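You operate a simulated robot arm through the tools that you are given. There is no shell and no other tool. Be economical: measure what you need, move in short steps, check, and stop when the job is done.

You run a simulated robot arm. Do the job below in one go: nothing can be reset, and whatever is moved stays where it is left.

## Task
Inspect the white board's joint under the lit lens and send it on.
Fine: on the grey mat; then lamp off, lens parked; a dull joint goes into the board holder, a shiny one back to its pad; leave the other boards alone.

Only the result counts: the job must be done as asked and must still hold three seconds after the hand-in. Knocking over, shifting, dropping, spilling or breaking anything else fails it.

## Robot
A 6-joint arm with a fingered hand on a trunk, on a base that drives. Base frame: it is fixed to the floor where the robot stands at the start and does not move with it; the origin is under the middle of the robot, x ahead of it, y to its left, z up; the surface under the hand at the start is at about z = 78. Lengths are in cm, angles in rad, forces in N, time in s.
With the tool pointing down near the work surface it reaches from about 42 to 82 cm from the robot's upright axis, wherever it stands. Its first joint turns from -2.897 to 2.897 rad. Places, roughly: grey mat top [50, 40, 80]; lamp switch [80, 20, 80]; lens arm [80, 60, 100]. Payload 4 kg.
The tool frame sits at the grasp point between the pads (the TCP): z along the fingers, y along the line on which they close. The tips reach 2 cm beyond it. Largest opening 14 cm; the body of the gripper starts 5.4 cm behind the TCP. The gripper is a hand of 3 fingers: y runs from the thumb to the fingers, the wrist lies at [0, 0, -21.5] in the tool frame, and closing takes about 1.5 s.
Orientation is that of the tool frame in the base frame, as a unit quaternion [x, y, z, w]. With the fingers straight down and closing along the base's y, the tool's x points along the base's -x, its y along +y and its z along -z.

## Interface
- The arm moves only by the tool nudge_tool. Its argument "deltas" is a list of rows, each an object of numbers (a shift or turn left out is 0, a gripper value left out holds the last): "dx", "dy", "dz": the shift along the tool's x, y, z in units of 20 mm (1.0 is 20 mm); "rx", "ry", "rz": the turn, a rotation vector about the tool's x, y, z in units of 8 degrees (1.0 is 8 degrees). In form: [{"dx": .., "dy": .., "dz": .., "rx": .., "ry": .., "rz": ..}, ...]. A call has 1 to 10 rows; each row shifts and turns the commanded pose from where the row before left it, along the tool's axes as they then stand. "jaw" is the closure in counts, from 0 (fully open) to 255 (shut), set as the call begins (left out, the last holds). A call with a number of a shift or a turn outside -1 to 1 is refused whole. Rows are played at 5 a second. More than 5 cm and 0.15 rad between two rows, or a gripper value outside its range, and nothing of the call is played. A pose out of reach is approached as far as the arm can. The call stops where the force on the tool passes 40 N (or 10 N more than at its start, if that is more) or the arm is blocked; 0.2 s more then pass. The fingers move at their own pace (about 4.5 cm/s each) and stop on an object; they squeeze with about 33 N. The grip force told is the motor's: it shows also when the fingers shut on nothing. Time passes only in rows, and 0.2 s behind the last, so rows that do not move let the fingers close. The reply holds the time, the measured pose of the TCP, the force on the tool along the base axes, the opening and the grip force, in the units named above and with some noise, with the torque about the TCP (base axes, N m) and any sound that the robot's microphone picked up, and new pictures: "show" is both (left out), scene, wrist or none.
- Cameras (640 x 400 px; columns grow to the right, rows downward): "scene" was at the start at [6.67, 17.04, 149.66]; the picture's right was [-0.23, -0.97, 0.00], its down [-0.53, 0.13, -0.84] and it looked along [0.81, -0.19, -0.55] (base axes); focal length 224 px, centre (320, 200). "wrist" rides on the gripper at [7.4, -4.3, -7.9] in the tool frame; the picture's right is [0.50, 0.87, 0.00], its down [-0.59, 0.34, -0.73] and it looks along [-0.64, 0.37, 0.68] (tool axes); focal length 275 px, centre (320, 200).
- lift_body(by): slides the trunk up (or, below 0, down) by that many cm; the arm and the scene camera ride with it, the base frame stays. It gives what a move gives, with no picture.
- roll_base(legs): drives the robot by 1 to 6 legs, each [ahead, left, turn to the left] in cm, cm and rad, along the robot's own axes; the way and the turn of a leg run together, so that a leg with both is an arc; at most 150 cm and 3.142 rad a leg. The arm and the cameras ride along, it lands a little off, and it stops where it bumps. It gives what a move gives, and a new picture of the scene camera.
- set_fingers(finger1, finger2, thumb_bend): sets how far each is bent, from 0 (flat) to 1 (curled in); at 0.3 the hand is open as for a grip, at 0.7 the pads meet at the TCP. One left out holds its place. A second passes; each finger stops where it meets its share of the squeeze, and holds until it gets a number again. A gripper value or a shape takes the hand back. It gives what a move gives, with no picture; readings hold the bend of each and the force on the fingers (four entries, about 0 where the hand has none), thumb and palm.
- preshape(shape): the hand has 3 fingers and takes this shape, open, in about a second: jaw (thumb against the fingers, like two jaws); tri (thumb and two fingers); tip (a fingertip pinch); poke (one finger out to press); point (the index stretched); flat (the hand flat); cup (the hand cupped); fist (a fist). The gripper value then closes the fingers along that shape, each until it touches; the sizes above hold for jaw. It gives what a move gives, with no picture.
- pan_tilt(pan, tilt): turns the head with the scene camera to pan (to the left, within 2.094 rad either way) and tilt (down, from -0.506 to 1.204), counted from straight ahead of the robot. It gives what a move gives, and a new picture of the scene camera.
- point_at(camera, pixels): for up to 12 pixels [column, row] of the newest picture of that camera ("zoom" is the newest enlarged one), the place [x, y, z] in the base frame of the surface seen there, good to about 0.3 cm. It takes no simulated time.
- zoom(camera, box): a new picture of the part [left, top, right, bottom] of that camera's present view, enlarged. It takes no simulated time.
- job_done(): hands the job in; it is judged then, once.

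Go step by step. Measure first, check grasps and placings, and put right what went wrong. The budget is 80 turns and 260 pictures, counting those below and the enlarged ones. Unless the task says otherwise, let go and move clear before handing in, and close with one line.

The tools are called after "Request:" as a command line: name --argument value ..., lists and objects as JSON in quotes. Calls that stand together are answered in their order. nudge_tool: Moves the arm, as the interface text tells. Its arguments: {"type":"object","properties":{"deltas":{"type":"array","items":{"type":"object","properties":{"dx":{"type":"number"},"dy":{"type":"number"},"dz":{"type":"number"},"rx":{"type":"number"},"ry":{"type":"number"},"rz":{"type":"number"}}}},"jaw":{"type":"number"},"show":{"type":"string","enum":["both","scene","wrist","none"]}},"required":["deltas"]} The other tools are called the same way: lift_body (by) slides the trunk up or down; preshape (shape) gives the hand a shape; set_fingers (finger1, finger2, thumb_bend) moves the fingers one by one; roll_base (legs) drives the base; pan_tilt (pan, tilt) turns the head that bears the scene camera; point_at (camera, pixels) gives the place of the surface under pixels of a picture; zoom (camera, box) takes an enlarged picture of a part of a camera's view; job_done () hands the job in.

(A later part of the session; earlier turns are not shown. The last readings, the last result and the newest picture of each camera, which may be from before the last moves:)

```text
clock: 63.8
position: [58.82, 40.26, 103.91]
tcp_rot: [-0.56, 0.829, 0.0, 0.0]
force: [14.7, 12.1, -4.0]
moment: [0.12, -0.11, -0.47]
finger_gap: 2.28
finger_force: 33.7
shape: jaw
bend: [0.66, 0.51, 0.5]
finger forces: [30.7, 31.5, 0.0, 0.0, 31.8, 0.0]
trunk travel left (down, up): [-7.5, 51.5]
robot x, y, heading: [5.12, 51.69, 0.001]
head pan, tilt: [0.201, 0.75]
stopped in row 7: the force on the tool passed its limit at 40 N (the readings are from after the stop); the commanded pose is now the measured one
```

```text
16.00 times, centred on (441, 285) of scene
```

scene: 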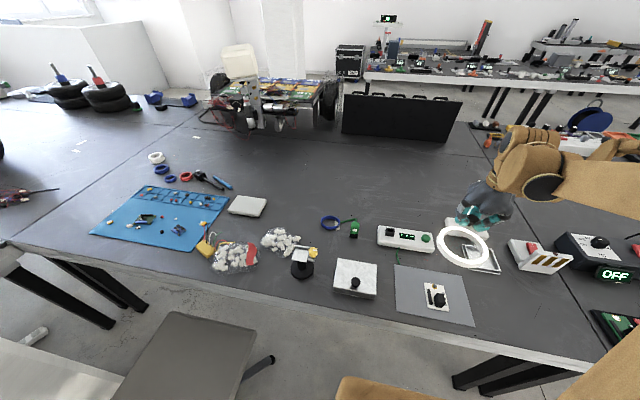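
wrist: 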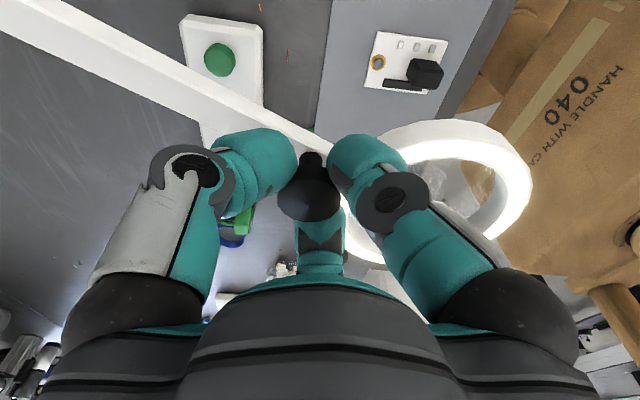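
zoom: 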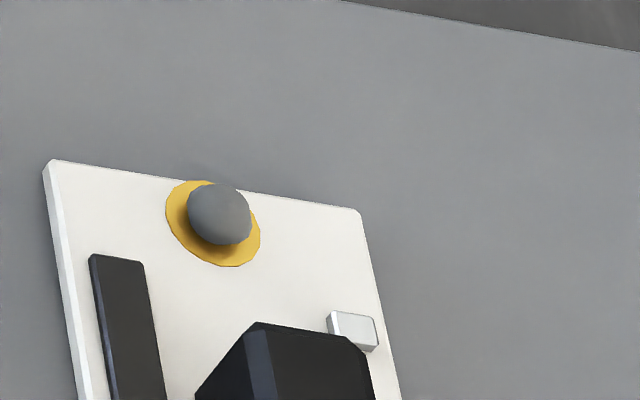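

The joint is clearly dull. The grip has built up some side force, so I'll loosen and regrip before swinging the lens back.

Request:
nudge_tool --deltas '[{}, {}, {}, {}]' --jaw 180 --show "wrist"

Request:
nudge_tool --deltas '[{}, {}, {}, {}, {}, {}]' --jaw 255 --show "wrist"

```text
clock: 64.8
position: [58.6, 40.02, 104.16]
tcp_rot: [-0.558, 0.83, 0.0, 0.0]
force: [0.3, 0.0, 0.5]
moment: [0.02, 0.04, 0.03]
finger_gap: 4.08
finger_force: 0.1
shape: jaw
bend: [0.44, 0.44, 0.43]
finger forces: [0.0, 0.0, 0.0, 0.0, 0.0, 0.0]
trunk travel left (down, up): [-7.5, 51.5]
robot x, y, heading: [5.18, 51.91, -0.001]
head pan, tilt: [0.201, 0.75]
```

wrist: 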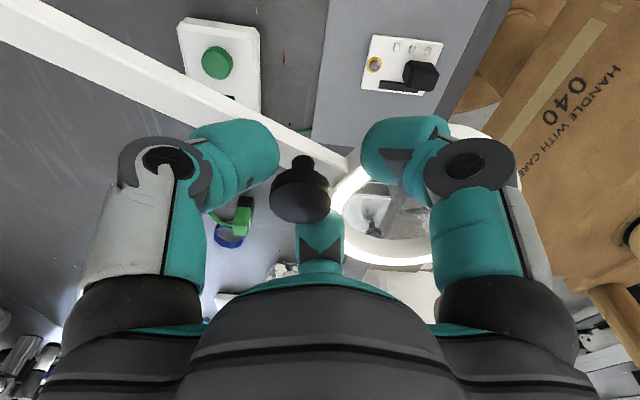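

```text
clock: 66.2
position: [58.44, 40.06, 104.09]
tcp_rot: [-0.558, 0.83, 0.0, 0.0]
force: [-2.9, 1.9, -8.7]
moment: [-0.01, 0.0, 0.11]
finger_gap: 1.77
finger_force: 32.7
shape: jaw
bend: [0.72, 0.5, 0.5]
finger forces: [25.5, 30.5, 0.1, 0.1, 32.8, 0.0]
trunk travel left (down, up): [-7.5, 51.5]
robot x, y, heading: [4.99, 51.59, 0.001]
head pan, tilt: [0.201, 0.75]
```

wrist: 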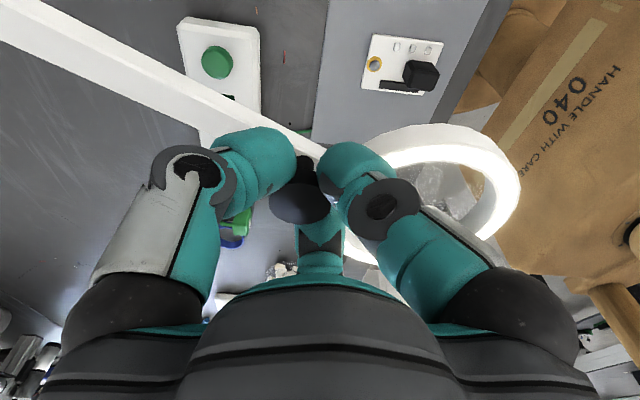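

Held again. Swinging back along the reverse arc.

Request:
nudge_tool --deltas '[{"dx": -0.785, "dy": -0.028, "rz": 0.5}, {"dx": -0.785, "dy": -0.028, "rz": 0.5}, {"dx": -0.785, "dy": -0.028, "rz": 0.5}, {"dx": -0.785, "dy": -0.028, "rz": 0.5}, {"dx": -0.785, "dy": -0.028, "rz": 0.5}, {"dx": -0.785, "dy": -0.028, "rz": 0.5}, {"dx": -0.785, "dy": -0.028, "rz": 0.5}]' --show "scene"

```text
clock: 67.8
position: [64.9, 48.97, 104.04]
tcp_rot: [-0.341, 0.94, 0.0, 0.001]
force: [-3.8, 6.2, -9.0]
moment: [0.07, -0.01, 0.2]
finger_gap: 1.75
finger_force: 32.9
shape: jaw
bend: [0.72, 0.5, 0.51]
finger forces: [25.0, 32.5, 0.0, 0.0, 33.0, 0.1]
trunk travel left (down, up): [-7.5, 51.5]
robot x, y, heading: [5.05, 51.48, 0.004]
head pan, tilt: [0.201, 0.75]
```

scene: 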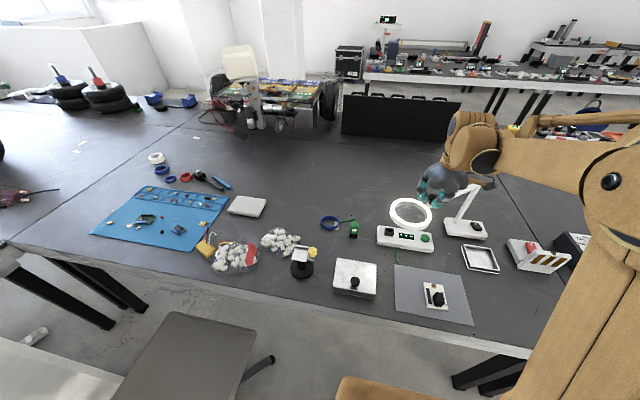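

Request:
nudge_tool --deltas '[{"dx": -0.785, "dy": -0.028, "rz": 0.5}, {"dx": -0.785, "dy": -0.028, "rz": 0.5}, {"dx": -0.785, "dy": -0.028, "rz": 0.5}, {"dx": -0.785, "dy": -0.028, "rz": 0.5}, {"dx": -0.785, "dy": -0.028, "rz": 0.5}, {"dx": -0.785, "dy": -0.028, "rz": 0.5}, {"dx": -0.785, "dy": -0.028, "rz": 0.5}, {"dx": -0.785, "dy": -0.028, "rz": 0.5}, {"dx": -0.785, "dy": -0.028, "rz": 0.5}]' --show "scene"

Request:
nudge_tool --deltas '[{"dx": -0.785, "dy": -0.028, "rz": 0.5}]' --show "scene"

Request:
zoom --camera "scene" --box '[340, 130, 500, 230]'

```text
clock: 69.8
position: [78.12, 54.32, 104.08]
tcp_rot: [-0.035, 0.999, -0.001, 0.0]
force: [0.2, 26.2, -1.1]
moment: [0.33, -0.09, 0.31]
finger_gap: 1.7
finger_force: 32.8
shape: jaw
bend: [0.72, 0.5, 0.51]
finger forces: [30.3, 40.5, 0.0, 0.0, 30.4, 0.1]
trunk travel left (down, up): [-7.5, 51.5]
robot x, y, heading: [4.86, 51.84, 0.003]
head pan, tilt: [0.201, 0.75]
```

scene: 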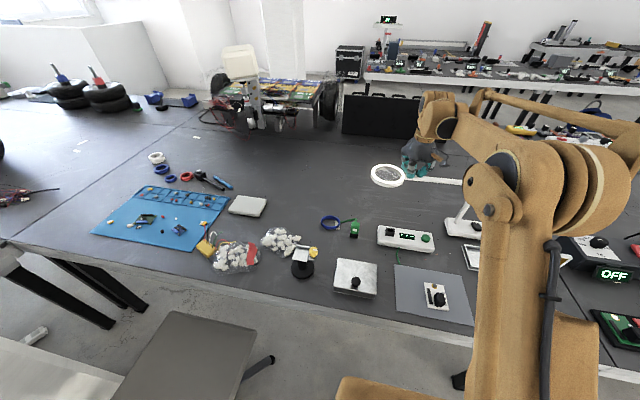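

```text
clock: 70.2
position: [78.99, 54.5, 104.16]
tcp_rot: [-0.006, 1.0, 0.0, -0.005]
force: [-14.2, 9.7, -6.9]
moment: [0.02, 0.1, 0.27]
finger_gap: 1.66
finger_force: 32.5
shape: jaw
bend: [0.72, 0.5, 0.51]
finger forces: [28.2, 36.4, 0.0, 0.0, 37.5, 0.0]
trunk travel left (down, up): [-7.5, 51.5]
robot x, y, heading: [4.69, 51.84, -0.004]
head pan, tilt: [0.201, 0.75]
stopped in row 1: the force on the tool passed its limit at 47 N (the readings are from after the stop); the commanded pose is now the measured one
```

scene: 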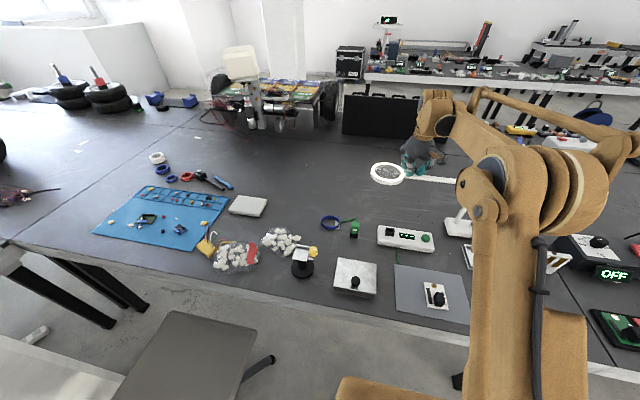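

```text
4.00 times, centred on (420, 180) of scene
```

zoom: 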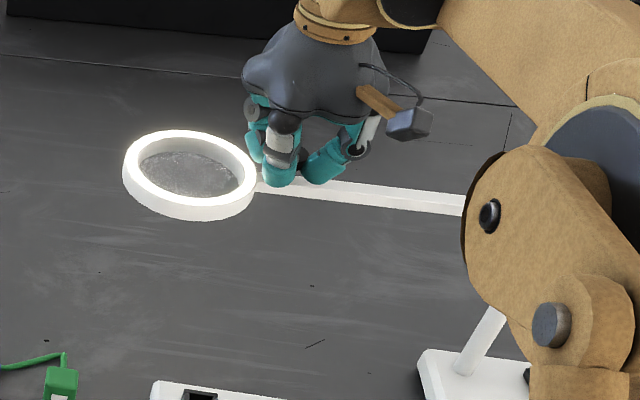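

It's back near the park stop. I'll release, rise, and measure the lens against its original place (79.2,61.6).

Request:
nudge_tool --deltas '[{}, {}, {}, {}, {}, {"dz": -1}, {"dz": -1}, {"dz": -1}, {"dz": -1}, {"dz": -1}]' --jaw 140 --show "scene"

Request:
zoom --camera "scene" --box '[340, 130, 500, 230]'

Request:
point_at --camera "zoom" --pixels '[[190, 137], [130, 165], [185, 207], [246, 180], [222, 150], [147, 195], [283, 160], [300, 190], [420, 203]]'

```text
clock: 72.4
position: [79.23, 54.17, 114.06]
tcp_rot: [-0.005, 1.0, 0.001, -0.004]
force: [0.6, 0.8, -0.3]
moment: [0.02, 0.0, -0.03]
finger_gap: 6.27
finger_force: 0.2
shape: jaw
bend: [0.36, 0.36, 0.35]
finger forces: [0.0, 0.0, 0.0, 0.1, 0.1, 0.0]
trunk travel left (down, up): [-7.5, 51.5]
robot x, y, heading: [5.15, 51.73, 0.001]
head pan, tilt: [0.201, 0.75]
```

scene: 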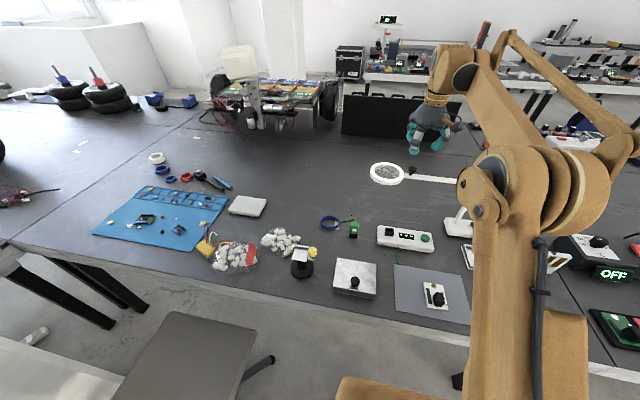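

```text
4.00 times, centred on (420, 180) of scene
```

zoom: 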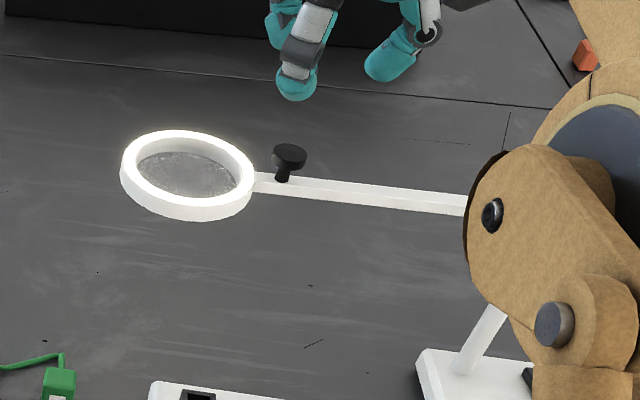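

```text
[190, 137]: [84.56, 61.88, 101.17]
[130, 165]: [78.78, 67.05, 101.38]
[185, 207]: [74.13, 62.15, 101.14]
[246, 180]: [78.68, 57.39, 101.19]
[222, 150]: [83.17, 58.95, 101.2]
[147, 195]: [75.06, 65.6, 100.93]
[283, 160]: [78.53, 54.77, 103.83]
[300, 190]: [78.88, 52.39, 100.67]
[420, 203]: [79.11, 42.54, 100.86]
```

The lens centre is back at (79.3,62), so it's parked. Now the lamp: I'll drive right, reshape the hand and tilt as before.

Request:
roll_base --legs '[[0, -24, 0]]'

Request:
nudge_tool --deltas '[{"dy": -1}, {"dy": -1}, {"dy": -1}, {"dy": -1}, {"dy": -1}, {"dy": -1}, {"dy": -1}, {"dx": 0.65}]' --show "none"

Request:
nudge_tool --deltas '[{"dz": 0.6, "rx": -0.76}, {"dz": 0.6, "rx": -0.76}, {"dz": 0.6, "rx": -0.76}, {"rx": -0.76}, {"rx": -0.76}]' --show "none"

Request:
set_fingers --finger1 0.67 --finger2 0.67 --thumb_bend 0.7

Request:
zoom --camera "scene" --box '[330, 100, 530, 225]'

```text
clock: 74.2
position: [79.1, 29.47, 114.07]
tcp_rot: [-0.005, 1.0, 0.001, -0.003]
force: [0.5, -0.4, 0.0]
moment: [0.02, 0.01, 0.01]
finger_gap: 6.27
finger_force: 0.1
shape: jaw
bend: [0.36, 0.36, 0.35]
finger forces: [0.0, 0.1, 0.0, 0.1, 0.1, 0.0]
trunk travel left (down, up): [-7.5, 51.5]
robot x, y, heading: [5.33, 27.01, -0.004]
head pan, tilt: [0.201, 0.75]
```

scene: 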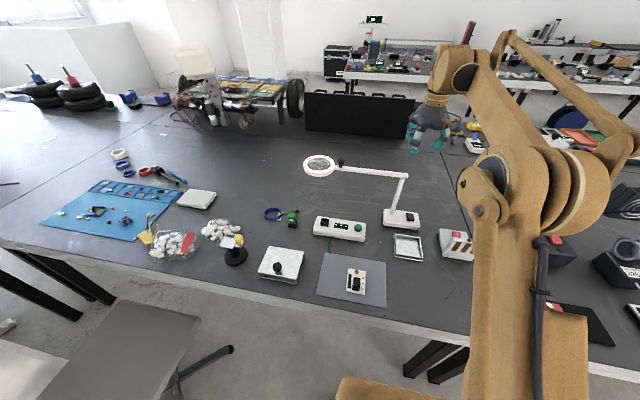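

```text
clock: 76.0
position: [77.98, 15.73, 114.25]
tcp_rot: [-0.005, 1.0, 0.002, -0.003]
force: [-0.6, -0.8, 0.6]
moment: [0.0, -0.01, 0.05]
finger_gap: 6.3
finger_force: 0.0
shape: jaw
bend: [0.36, 0.36, 0.35]
finger forces: [0.0, 0.0, 0.1, 0.0, 0.0, 0.0]
trunk travel left (down, up): [-7.5, 51.5]
robot x, y, heading: [4.92, 27.33, -0.004]
head pan, tilt: [0.201, 0.75]
```

```text
clock: 77.2
position: [77.91, 15.9, 110.5]
tcp_rot: [-0.004, 0.965, 0.264, -0.005]
force: [0.2, -0.3, 0.0]
moment: [0.0, 0.0, -0.01]
finger_gap: 6.31
finger_force: 0.0
shape: jaw
bend: [0.36, 0.36, 0.35]
finger forces: [0.0, 0.0, 0.0, 0.0, 0.0, 0.1]
trunk travel left (down, up): [-7.5, 51.5]
robot x, y, heading: [5.21, 26.85, -0.004]
head pan, tilt: [0.201, 0.75]
```

```text
clock: 78.2
position: [77.84, 15.96, 110.56]
tcp_rot: [-0.003, 0.965, 0.264, -0.004]
force: [0.1, -0.2, 0.7]
moment: [0.01, -0.03, 0.0]
finger_gap: 0.7
finger_force: 0.0
shape: fingers
bend: [0.67, 0.67, 0.7]
finger forces: [0.0, 0.0, 0.0, 0.1, 0.0, 0.0]
trunk travel left (down, up): [-7.5, 51.5]
robot x, y, heading: [5.26, 27.14, -0.004]
head pan, tilt: [0.201, 0.75]
```

```text
3.20 times, centred on (430, 162) of scene
```

zoom: 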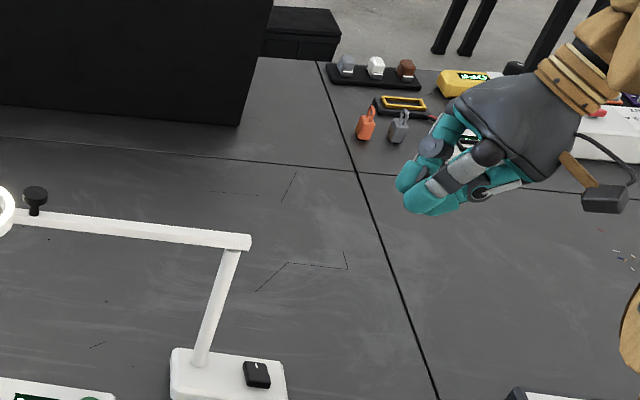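

Request:
nudge_tool --deltas '[{"dz": 1, "dy": -0.17, "dx": 0.055}, {"dz": 1, "dy": -0.17, "dx": 0.055}, {"dz": 1, "dy": -0.17, "dx": 0.055}, {"dz": 1, "dy": -0.17, "dx": 0.055}, {"dz": 1, "dy": -0.17, "dx": 0.055}, {"dz": 1, "dy": -0.17, "dx": 0.055}, {"dz": 1, "dy": -0.17, "dx": 0.055}, {"dz": 1, "dy": -0.17, "dx": 0.055}, {"dz": 1, "dy": -0.17, "dx": 0.055}, {"dz": 1, "dy": -0.17, "dx": 0.055}]' --show "none"

Request:
nudge_tool --deltas '[{"dz": 1, "dy": -0.17, "dx": 0.055}, {"dz": 0.9, "dy": -0.17, "dx": 0.055}]' --show "wrist"

Request:
zoom --camera "scene" --box '[360, 165, 456, 225]'

Request:
zoom --camera "wrist" --box '[180, 0, 500, 200]'

```text
clock: 80.4
position: [76.73, 23.02, 91.41]
tcp_rot: [-0.003, 0.965, 0.263, -0.003]
force: [0.1, -0.2, -0.4]
moment: [0.04, 0.02, 0.02]
finger_gap: 0.65
finger_force: 0.0
shape: fingers
bend: [0.67, 0.67, 0.7]
finger forces: [0.1, 0.0, 0.0, 0.0, 0.1, 0.0]
trunk travel left (down, up): [-7.5, 51.5]
robot x, y, heading: [5.15, 26.86, 0.001]
head pan, tilt: [0.201, 0.75]
```

```text
clock: 81.0
position: [76.39, 24.49, 87.84]
tcp_rot: [-0.003, 0.965, 0.264, -0.004]
force: [0.2, 0.1, 0.4]
moment: [0.01, -0.04, 0.01]
finger_gap: 0.68
finger_force: 0.1
shape: fingers
bend: [0.67, 0.67, 0.7]
finger forces: [0.0, 0.1, 0.0, 0.1, 0.1, 0.0]
trunk travel left (down, up): [-7.5, 51.5]
robot x, y, heading: [5.12, 27.34, 0.001]
head pan, tilt: [0.201, 0.75]
```

wrist: 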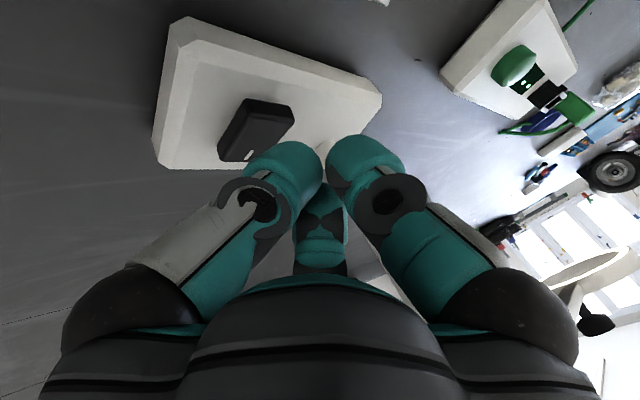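

```text
6.67 times, centred on (408, 195) of scene
```

zoom: 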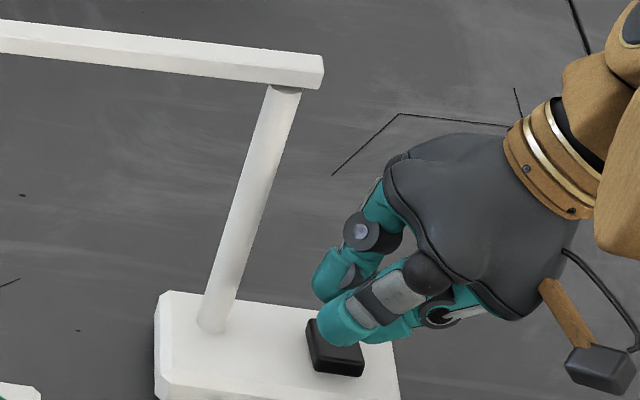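

```text
2.00 times, centred on (340, 100) of wrist
```

zoom: 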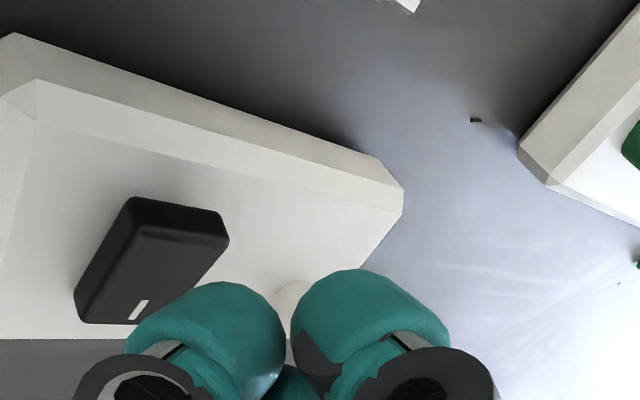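

Request:
point_at --camera "zoom" --pixels '[[185, 220], [180, 245], [135, 300], [215, 240], [140, 215], [210, 290]]'

Request:
nudge_tool --deltas '[{"dz": 0.85, "dy": -0.17, "dx": 0.1}]' --show "wrist"

Request:
zoom --camera "scene" --box '[368, 185, 448, 235]'

```text
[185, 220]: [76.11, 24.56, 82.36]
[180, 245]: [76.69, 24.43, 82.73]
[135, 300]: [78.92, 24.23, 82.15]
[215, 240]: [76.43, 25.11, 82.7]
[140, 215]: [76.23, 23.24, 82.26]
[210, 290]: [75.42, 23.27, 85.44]
```

```text
clock: 81.4
position: [76.11, 25.13, 86.14]
tcp_rot: [-0.004, 0.965, 0.263, -0.005]
force: [0.3, -0.6, -0.4]
moment: [0.0, -0.01, 0.01]
finger_gap: 0.66
finger_force: 0.0
shape: fingers
bend: [0.67, 0.67, 0.7]
finger forces: [0.0, 0.0, 0.0, 0.1, 0.0, 0.0]
trunk travel left (down, up): [-7.5, 51.5]
robot x, y, heading: [4.95, 27.13, -0.005]
head pan, tilt: [0.201, 0.75]
```

wrist: 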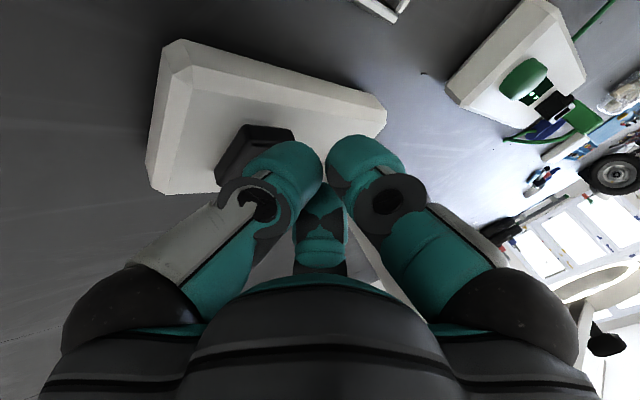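

```text
8.00 times, centred on (408, 210) of scene
```

zoom: 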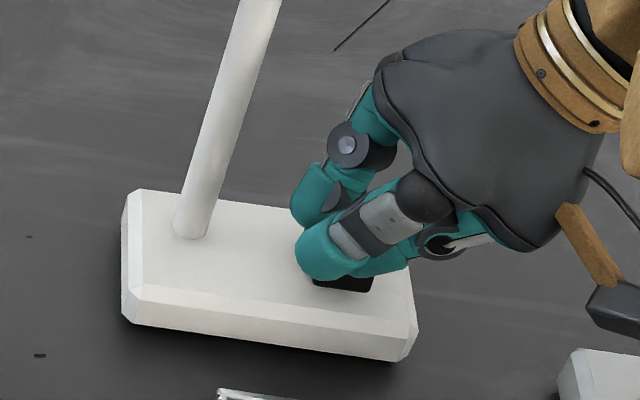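

The thumb is over the near, now raised, end. Pressing down.

Request:
nudge_tool --deltas '[{"dy": -0.13, "dz": 0.22}, {"dy": -0.13, "dz": 0.22}, {"dy": -0.13, "dz": 0.22}]' --show "none"

Request:
zoom --camera "scene" --box '[290, 140, 450, 240]'

```text
clock: 82.2
position: [76.17, 25.11, 84.69]
tcp_rot: [-0.004, 0.965, 0.263, -0.005]
force: [-0.1, 0.0, -0.6]
moment: [-0.01, -0.02, -0.01]
finger_gap: 0.65
finger_force: 0.0
shape: fingers
bend: [0.67, 0.67, 0.7]
finger forces: [0.0, 0.0, 0.0, 0.0, 0.0, 0.0]
trunk travel left (down, up): [-7.5, 51.5]
robot x, y, heading: [5.56, 27.3, -0.001]
head pan, tilt: [0.201, 0.75]
```

```text
4.00 times, centred on (370, 190) of scene
```

zoom: 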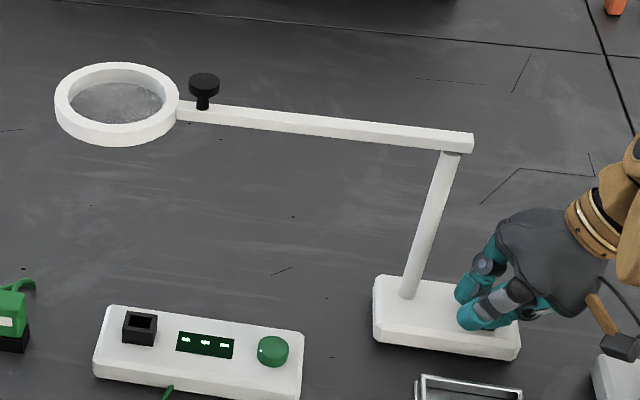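

The lamp is off. I'll retract, untilt, restore the jaw shape and verify.

Request:
nudge_tool --deltas '[{"dz": -1}, {"dz": -1}, {"dz": -1}, {"dz": -1}, {"dz": -1}, {"dz": -1}, {"dz": -1}, {"dz": -1}, {"dz": -1}, {"dz": -1}]' --show "none"

Request:
nudge_tool --deltas '[{"dz": -0.8, "dx": 1}, {"dx": 1, "rx": 0.76}, {"dx": 1, "rx": 0.76}, {"dx": 1, "rx": 0.76}, {"dx": 1, "rx": 0.76}, {"dx": 1, "rx": 0.76}]' --show "none"

Request:
preshape --shape "jaw"

Request:
nudge_tool --deltas '[{"dy": 1, "dx": 1}, {"dy": 1, "dx": 1}, {"dy": 1, "dx": 1}, {"dy": 1, "dx": 1}, {"dy": 1, "dx": 1}, {"dy": 1, "dx": 1}, {"dy": 1, "dx": 1}, {"dy": 1, "dx": 1}]' --jaw 155

```text
clock: 84.4
position: [76.33, 14.81, 102.04]
tcp_rot: [-0.004, 0.965, 0.263, -0.004]
force: [0.3, -0.6, -0.7]
moment: [-0.01, 0.01, 0.0]
finger_gap: 0.63
finger_force: 0.1
shape: fingers
bend: [0.67, 0.67, 0.7]
finger forces: [0.0, 0.0, 0.0, 0.0, 0.1, 0.0]
trunk travel left (down, up): [-7.5, 51.5]
robot x, y, heading: [5.22, 27.06, -0.006]
head pan, tilt: [0.201, 0.75]
```

```text
clock: 85.8
position: [64.28, 14.06, 103.53]
tcp_rot: [-0.003, 1.0, 0.0, -0.003]
force: [0.3, 0.1, 0.2]
moment: [-0.02, 0.01, 0.03]
finger_gap: 0.66
finger_force: 0.1
shape: fingers
bend: [0.67, 0.67, 0.7]
finger forces: [0.0, 0.0, 0.0, 0.0, 0.1, 0.1]
trunk travel left (down, up): [-7.5, 51.5]
robot x, y, heading: [5.3, 27.44, -0.001]
head pan, tilt: [0.201, 0.75]
```

```text
clock: 86.7
position: [64.41, 13.91, 103.51]
tcp_rot: [-0.005, 1.0, 0.001, -0.003]
force: [-0.2, -0.5, 0.2]
moment: [0.0, 0.04, -0.02]
finger_gap: 13.96
finger_force: 0.0
shape: jaw
bend: [0.29, 0.29, 0.3]
finger forces: [0.0, 0.1, 0.0, 0.1, 0.0, 0.0]
trunk travel left (down, up): [-7.5, 51.5]
robot x, y, heading: [4.95, 27.36, -0.004]
head pan, tilt: [0.201, 0.75]
```

```text
clock: 88.5
position: [48.15, 29.87, 103.49]
tcp_rot: [-0.005, 1.0, 0.001, -0.004]
force: [0.0, 0.2, 0.0]
moment: [0.0, 0.0, 0.0]
finger_gap: 5.51
finger_force: 0.1
shape: jaw
bend: [0.38, 0.38, 0.38]
finger forces: [0.0, 0.0, 0.1, 0.0, 0.1, 0.0]
trunk travel left (down, up): [-7.5, 51.5]
robot x, y, heading: [4.99, 27.37, -0.004]
head pan, tilt: [0.201, 0.75]
```

scene: 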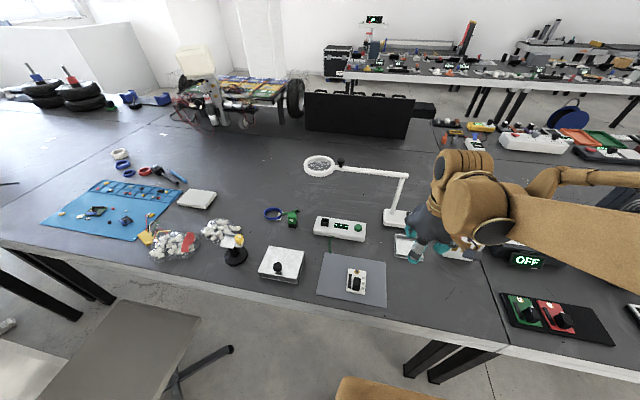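
wrist: 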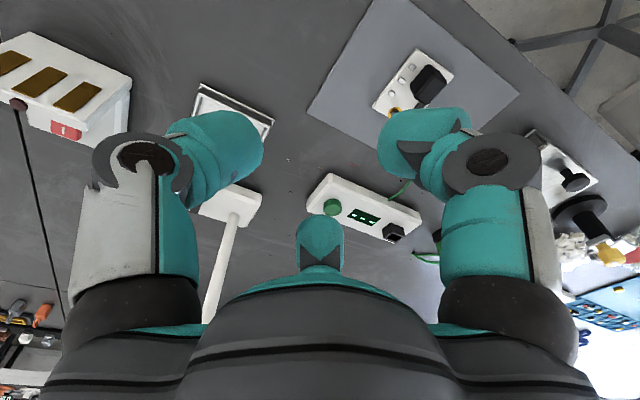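

The lamp is off and the lens is parked. Now to regrip the board's handle at (46.4,43.2).

Request:
nudge_tool --deltas '[{"dy": 1, "dx": 0.15}, {"dy": 1, "dx": 0.15}, {"dy": 1, "dx": 0.15}, {"dy": 1, "dx": 0.15}, {"dy": 1, "dx": 0.15}, {"dy": 1, "dx": 0.1}, {"dy": 0.65}, {"dz": 1}, {"dz": 1}, {"dz": 1}]' --show "none"

Request:
nudge_tool --deltas '[{"dz": 1}, {"dz": 1}, {"dz": 1}, {"dz": 1}]' --show "wrist"

Request:
zoom --camera "wrist" --box '[120, 0, 520, 250]'

Request:
point_at --camera "zoom" --pixels '[[318, 90], [350, 100], [300, 160], [335, 165], [320, 130], [275, 205]]'

```text
clock: 90.7
position: [46.5, 43.02, 97.66]
tcp_rot: [-0.005, 1.0, 0.001, -0.003]
force: [-0.2, -0.3, -0.2]
moment: [-0.01, 0.02, 0.0]
finger_gap: 5.51
finger_force: 0.0
shape: jaw
bend: [0.38, 0.38, 0.38]
finger forces: [0.1, 0.0, 0.1, 0.1, 0.0, 0.1]
trunk travel left (down, up): [-7.5, 51.5]
robot x, y, heading: [5.17, 26.85, 0.002]
head pan, tilt: [0.201, 0.75]
```

```text
clock: 91.7
position: [46.54, 42.95, 89.63]
tcp_rot: [-0.005, 1.0, 0.001, -0.003]
force: [-0.4, 0.8, 1.0]
moment: [0.01, -0.03, 0.01]
finger_gap: 5.51
finger_force: 0.1
shape: jaw
bend: [0.38, 0.38, 0.38]
finger forces: [0.0, 0.1, 0.0, 0.1, 0.0, 0.0]
trunk travel left (down, up): [-7.5, 51.5]
robot x, y, heading: [5.53, 27.39, -0.001]
head pan, tilt: [0.201, 0.75]
```

wrist: 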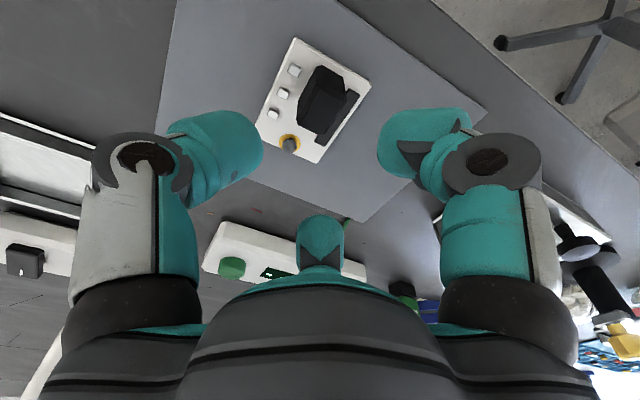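

```text
1.60 times, centred on (320, 125) of wrist
```

zoom: 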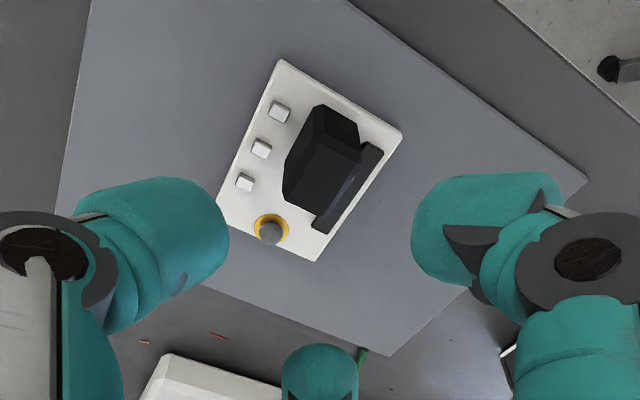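

```text
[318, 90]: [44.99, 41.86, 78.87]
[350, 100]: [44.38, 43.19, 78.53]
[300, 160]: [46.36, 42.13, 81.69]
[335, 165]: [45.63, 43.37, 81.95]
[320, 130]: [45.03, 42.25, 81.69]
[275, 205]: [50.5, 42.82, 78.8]
```

Request:
nudge_tool --deltas '[{"dz": 1, "dx": 0.12}, {"dz": 1}, {"dz": 1}, {"dz": 0.7}]' --show "none"

Request:
nudge_tool --deltas '[{}, {}, {}, {}, {}, {}, {}, {}]' --jaw 255 --show "wrist"

Request:
nudge_tool --deltas '[{"dz": -0.3}, {"dz": -1}, {"dz": -1}, {"dz": -1}, {"dz": -1}, {"dz": -1}, {"dz": -1}, {"dz": -1}, {"dz": -1}, {"dz": -1}]' --show "wrist"

```text
clock: 92.7
position: [45.99, 43.28, 82.25]
tcp_rot: [-0.004, 1.0, 0.001, -0.004]
force: [-0.2, 0.2, -0.3]
moment: [-0.04, 0.03, -0.02]
finger_gap: 5.53
finger_force: 0.0
shape: jaw
bend: [0.38, 0.38, 0.38]
finger forces: [0.0, 0.0, 0.0, 0.0, 0.1, 0.1]
trunk travel left (down, up): [-7.5, 51.5]
robot x, y, heading: [5.22, 27.47, -0.001]
head pan, tilt: [0.201, 0.75]
```

```text
clock: 94.5
position: [46.06, 43.16, 82.21]
tcp_rot: [-0.004, 1.0, 0.001, -0.004]
force: [0.6, -0.1, 0.4]
moment: [-0.01, 0.0, 0.02]
finger_gap: 2.69
finger_force: 33.2
shape: jaw
bend: [0.98, 0.98, 0.5]
finger forces: [21.1, 28.1, 0.0, 0.0, 31.3, 0.0]
trunk travel left (down, up): [-7.5, 51.5]
robot x, y, heading: [4.95, 26.87, -0.001]
head pan, tilt: [0.201, 0.75]
```

wrist: 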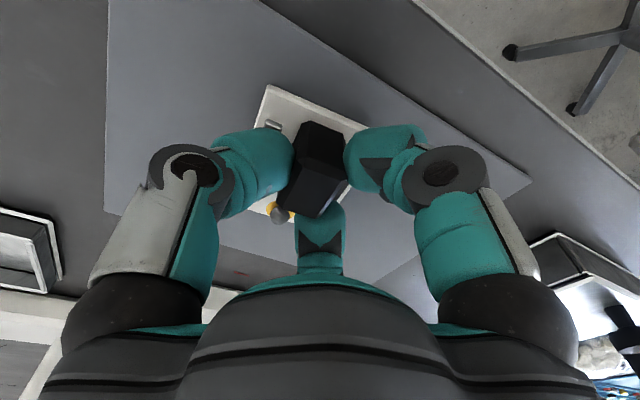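

```text
clock: 96.7
position: [46.1, 43.16, 100.97]
tcp_rot: [-0.005, 1.0, 0.001, -0.003]
force: [-0.4, -0.3, -0.3]
moment: [-0.01, 0.01, -0.01]
finger_gap: 2.7
finger_force: 33.5
shape: jaw
bend: [0.98, 0.98, 0.5]
finger forces: [20.7, 28.1, 0.0, 0.0, 31.9, 0.0]
trunk travel left (down, up): [-7.5, 51.5]
robot x, y, heading: [5.32, 27.22, 0.003]
head pan, tilt: [0.201, 0.75]
```

wrist: 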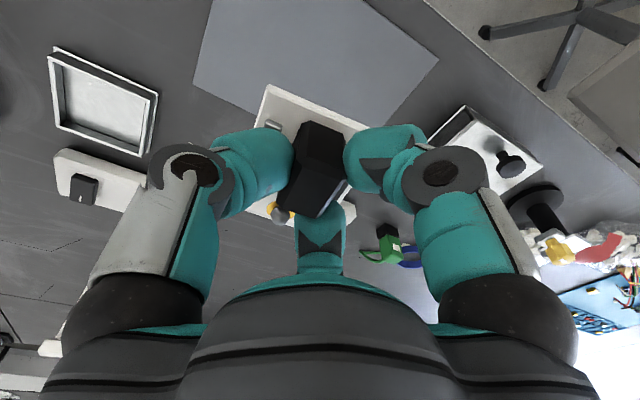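

The board is lifted. I'll drive right toward the holder and look at it up close to confirm what it is.

Request:
roll_base --legs '[[-4, -48, 0]]'

Request:
pan_tilt --pan -0.45 --tilt 0.8

Request:
zoom --camera "scene" --box '[280, 160, 520, 310]'

```text
clock: 99.5
position: [41.98, -4.14, 100.84]
tcp_rot: [-0.004, 1.0, 0.001, -0.004]
force: [0.2, 0.1, -0.2]
moment: [0.02, 0.01, 0.02]
finger_gap: 2.66
finger_force: 32.7
shape: jaw
bend: [0.98, 0.98, 0.5]
finger forces: [20.7, 28.2, 0.1, 0.0, 31.8, 0.0]
trunk travel left (down, up): [-7.5, 51.5]
robot x, y, heading: [0.69, -20.21, -0.002]
head pan, tilt: [0.201, 0.75]
```

scene: 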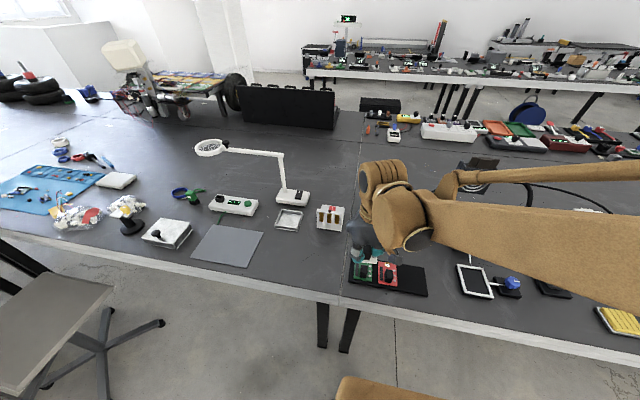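

```text
clock: 100.6
position: [42.12, -4.16, 100.85]
tcp_rot: [-0.005, 1.0, 0.001, -0.004]
force: [0.0, 1.1, -1.0]
moment: [0.01, 0.0, 0.06]
finger_gap: 2.67
finger_force: 33.9
shape: jaw
bend: [0.98, 0.98, 0.5]
finger forces: [20.5, 28.2, 0.1, 0.1, 31.9, 0.0]
trunk travel left (down, up): [-7.5, 51.5]
robot x, y, heading: [0.93, -19.93, -0.0]
head pan, tilt: [-0.45, 0.799]
```

scene: 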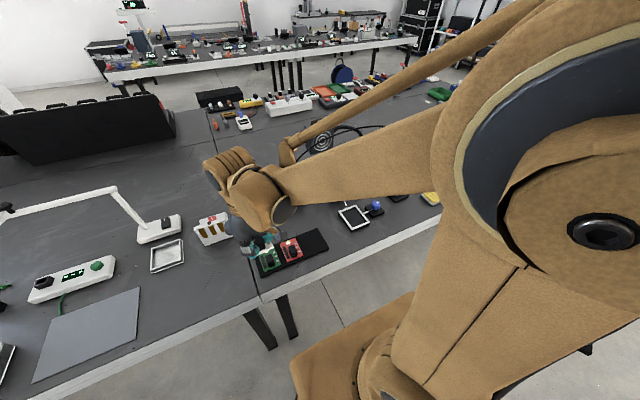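

```text
2.67 times, centred on (400, 235) of scene
```

zoom: 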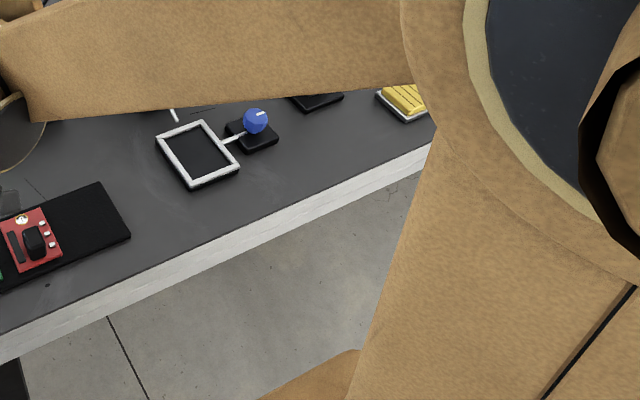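

The framed rest with the blue knob is next to the pad. I'll go nearer and check it, and also the blue item farther along, before placing anything.

Request:
roll_base --legs '[[0, -22, 0]]'

Request:
pan_tilt --pan -0.1 --tilt 0.9

```text
clock: 102.3
position: [41.99, -26.73, 100.91]
tcp_rot: [-0.005, 1.0, 0.0, -0.003]
force: [-0.6, 0.4, -1.1]
moment: [0.04, 0.0, 0.03]
finger_gap: 2.69
finger_force: 33.1
shape: jaw
bend: [0.98, 0.98, 0.5]
finger forces: [20.6, 28.2, 0.0, 0.0, 31.9, 0.0]
trunk travel left (down, up): [-7.5, 51.5]
robot x, y, heading: [1.0, -42.7, -0.001]
head pan, tilt: [-0.45, 0.799]
```

scene: 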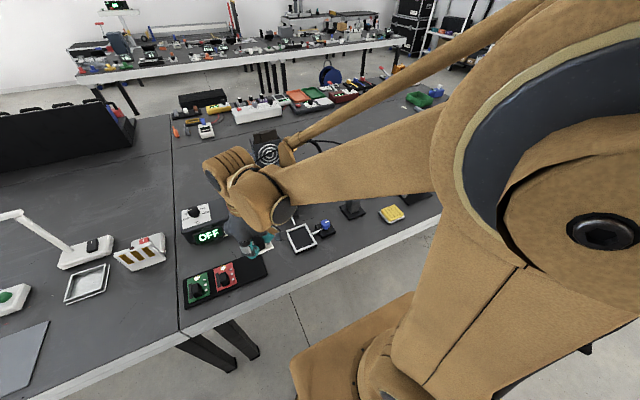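

```text
clock: 103.1
position: [41.93, -26.58, 100.95]
tcp_rot: [-0.006, 1.0, 0.002, -0.003]
force: [0.1, -0.2, -0.1]
moment: [0.02, 0.01, -0.02]
finger_gap: 2.69
finger_force: 33.4
shape: jaw
bend: [0.98, 0.98, 0.5]
finger forces: [20.6, 28.3, 0.0, 0.0, 31.9, 0.0]
trunk travel left (down, up): [-7.5, 51.5]
robot x, y, heading: [0.99, -42.77, 0.0]
head pan, tilt: [-0.099, 0.901]
```

scene: 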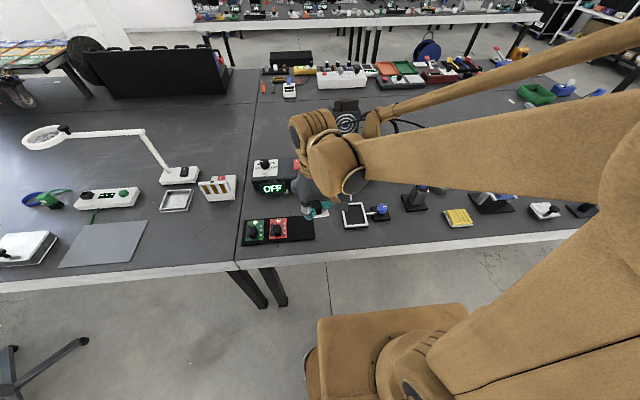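

Request:
zoom --camera "scene" --box '[320, 185, 416, 245]'

Request:
zoom --camera "scene" --box '[440, 180, 600, 235]'

```text
6.67 times, centred on (368, 215) of scene
```

zoom: 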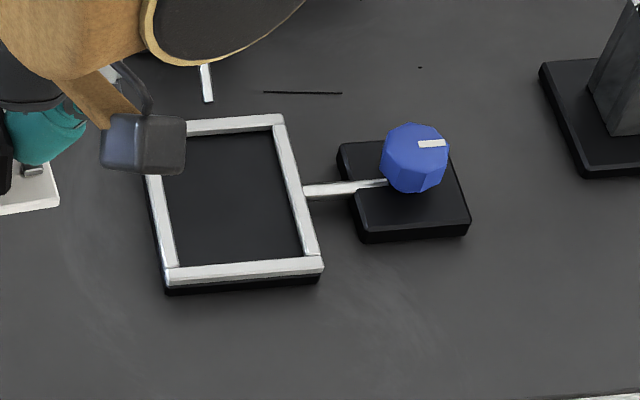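

```text
4.00 times, centred on (520, 208) of scene
```

zoom: 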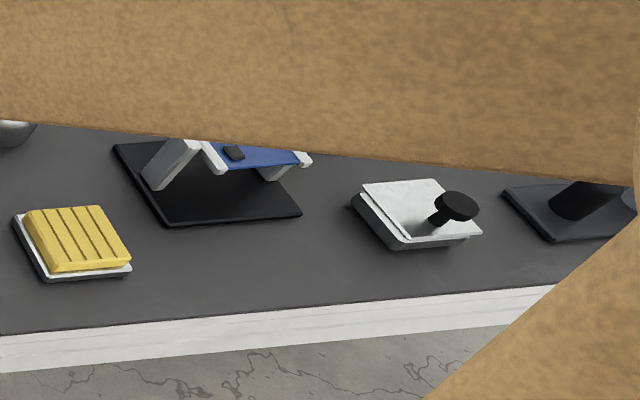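

The framed rest is the only free holder, and the blue board occupies the other stand. I'll measure the frame's inner and outer edges.

Request:
zoom --camera "scene" --box '[320, 185, 416, 245]'

Request:
point_at --camera "zoom" --pixels '[[278, 120], [314, 265], [172, 277], [230, 126], [240, 270], [160, 225], [298, 200], [230, 200], [268, 137], [298, 250], [185, 258], [200, 150]]'

Request:
point_at --camera "wrist" --pixels '[[280, 210]]'

```text
6.67 times, centred on (368, 215) of scene
```

zoom: 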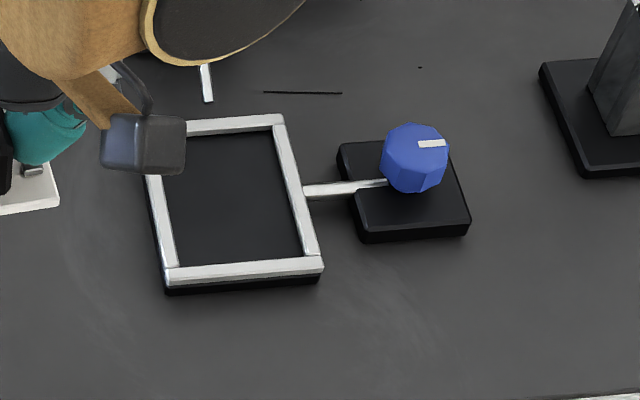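

```text
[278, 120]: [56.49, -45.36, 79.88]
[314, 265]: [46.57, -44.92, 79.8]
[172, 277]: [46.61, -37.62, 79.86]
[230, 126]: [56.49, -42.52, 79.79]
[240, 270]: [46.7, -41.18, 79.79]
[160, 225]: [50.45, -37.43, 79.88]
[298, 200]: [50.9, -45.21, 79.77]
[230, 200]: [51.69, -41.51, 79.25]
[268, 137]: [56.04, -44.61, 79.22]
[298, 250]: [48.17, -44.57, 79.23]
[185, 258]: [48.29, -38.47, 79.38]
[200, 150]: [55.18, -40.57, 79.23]
```

```text
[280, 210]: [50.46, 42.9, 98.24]
```

The frame's bar centrelines run x 46.6–56.5 and y -37.5 to -45.3, so its centre is (51.5,-41.4). Next I'll measure the held board relative to the TCP from the last wrist picture.

Request:
point_at --camera "wrist" --pixels '[[269, 88], [315, 108], [360, 126], [262, 125], [268, 108], [276, 216], [271, 206], [286, 220]]'

Request:
nudge_tool --deltas '[{"dx": -1}, {"dx": -1}, {"dy": -1}, {"dy": -1}, {"dy": -1}, {"dy": -1}]'

```text
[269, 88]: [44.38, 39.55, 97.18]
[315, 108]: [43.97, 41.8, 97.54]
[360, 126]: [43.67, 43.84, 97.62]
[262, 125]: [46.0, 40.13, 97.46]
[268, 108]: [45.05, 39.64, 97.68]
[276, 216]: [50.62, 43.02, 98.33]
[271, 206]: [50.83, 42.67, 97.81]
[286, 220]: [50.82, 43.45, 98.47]
```

```text
clock: 104.5
position: [46.17, -34.68, 100.86]
tcp_rot: [-0.006, 1.0, 0.001, -0.003]
force: [0.1, 0.0, -1.0]
moment: [-0.02, 0.02, 0.02]
finger_gap: 2.69
finger_force: 32.7
shape: jaw
bend: [0.98, 0.98, 0.5]
finger forces: [20.3, 28.1, 0.0, 0.0, 32.5, 0.1]
trunk travel left (down, up): [-7.5, 51.5]
robot x, y, heading: [1.04, -42.45, 0.001]
head pan, tilt: [-0.099, 0.901]
```

scene: 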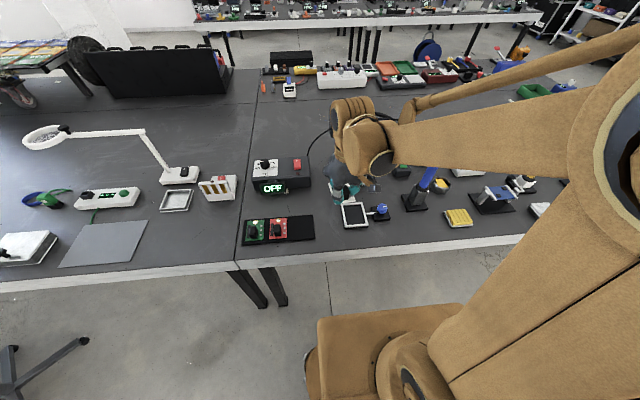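
wrist: 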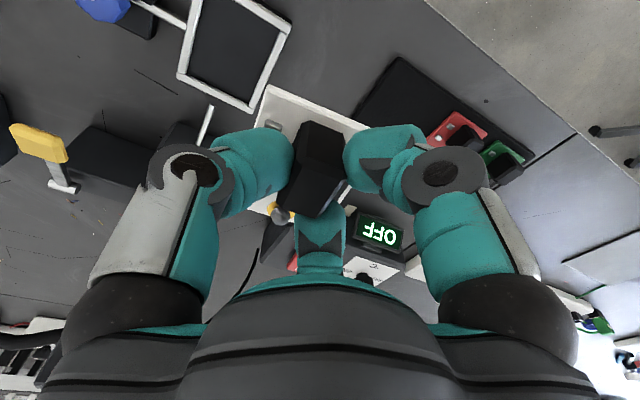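

I need the held board's yaw relative to the frame, so I'll zoom the wrist view and sample edges of both.

Request:
zoom --camera "wrist" --box '[160, 0, 400, 150]'

Request:
point_at --camera "zoom" --pixels '[[290, 238], [330, 254], [370, 271], [410, 287], [450, 303], [530, 335], [285, 245], [262, 320], [275, 275], [268, 300]]'

Request:
point_at --camera "zoom" --pixels '[[60, 188], [230, 275], [110, 15], [300, 140], [345, 50], [150, 232], [180, 100], [75, 130], [250, 230], [270, 190], [320, 100], [180, 20]]'

```text
2.67 times, centred on (280, 75) of wrist
```

zoom: 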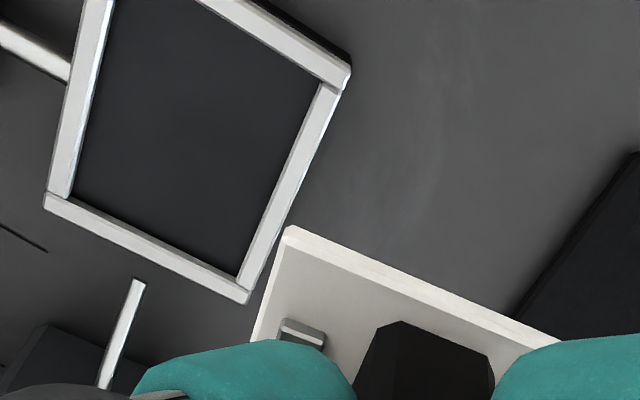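

```text
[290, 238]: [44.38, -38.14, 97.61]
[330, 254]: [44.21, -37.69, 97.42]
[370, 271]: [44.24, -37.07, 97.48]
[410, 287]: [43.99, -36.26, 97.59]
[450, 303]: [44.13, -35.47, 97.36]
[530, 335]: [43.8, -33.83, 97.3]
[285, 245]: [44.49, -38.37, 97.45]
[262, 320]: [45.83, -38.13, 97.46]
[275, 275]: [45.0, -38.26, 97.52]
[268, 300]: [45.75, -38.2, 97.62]
```

```text
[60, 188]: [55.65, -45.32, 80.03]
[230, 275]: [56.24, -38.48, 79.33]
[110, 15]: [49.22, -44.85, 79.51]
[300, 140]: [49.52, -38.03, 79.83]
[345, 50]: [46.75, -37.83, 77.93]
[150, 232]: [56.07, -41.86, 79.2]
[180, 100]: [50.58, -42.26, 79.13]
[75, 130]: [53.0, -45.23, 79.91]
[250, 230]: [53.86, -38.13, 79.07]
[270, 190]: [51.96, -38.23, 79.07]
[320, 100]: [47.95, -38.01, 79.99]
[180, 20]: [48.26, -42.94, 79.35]
```

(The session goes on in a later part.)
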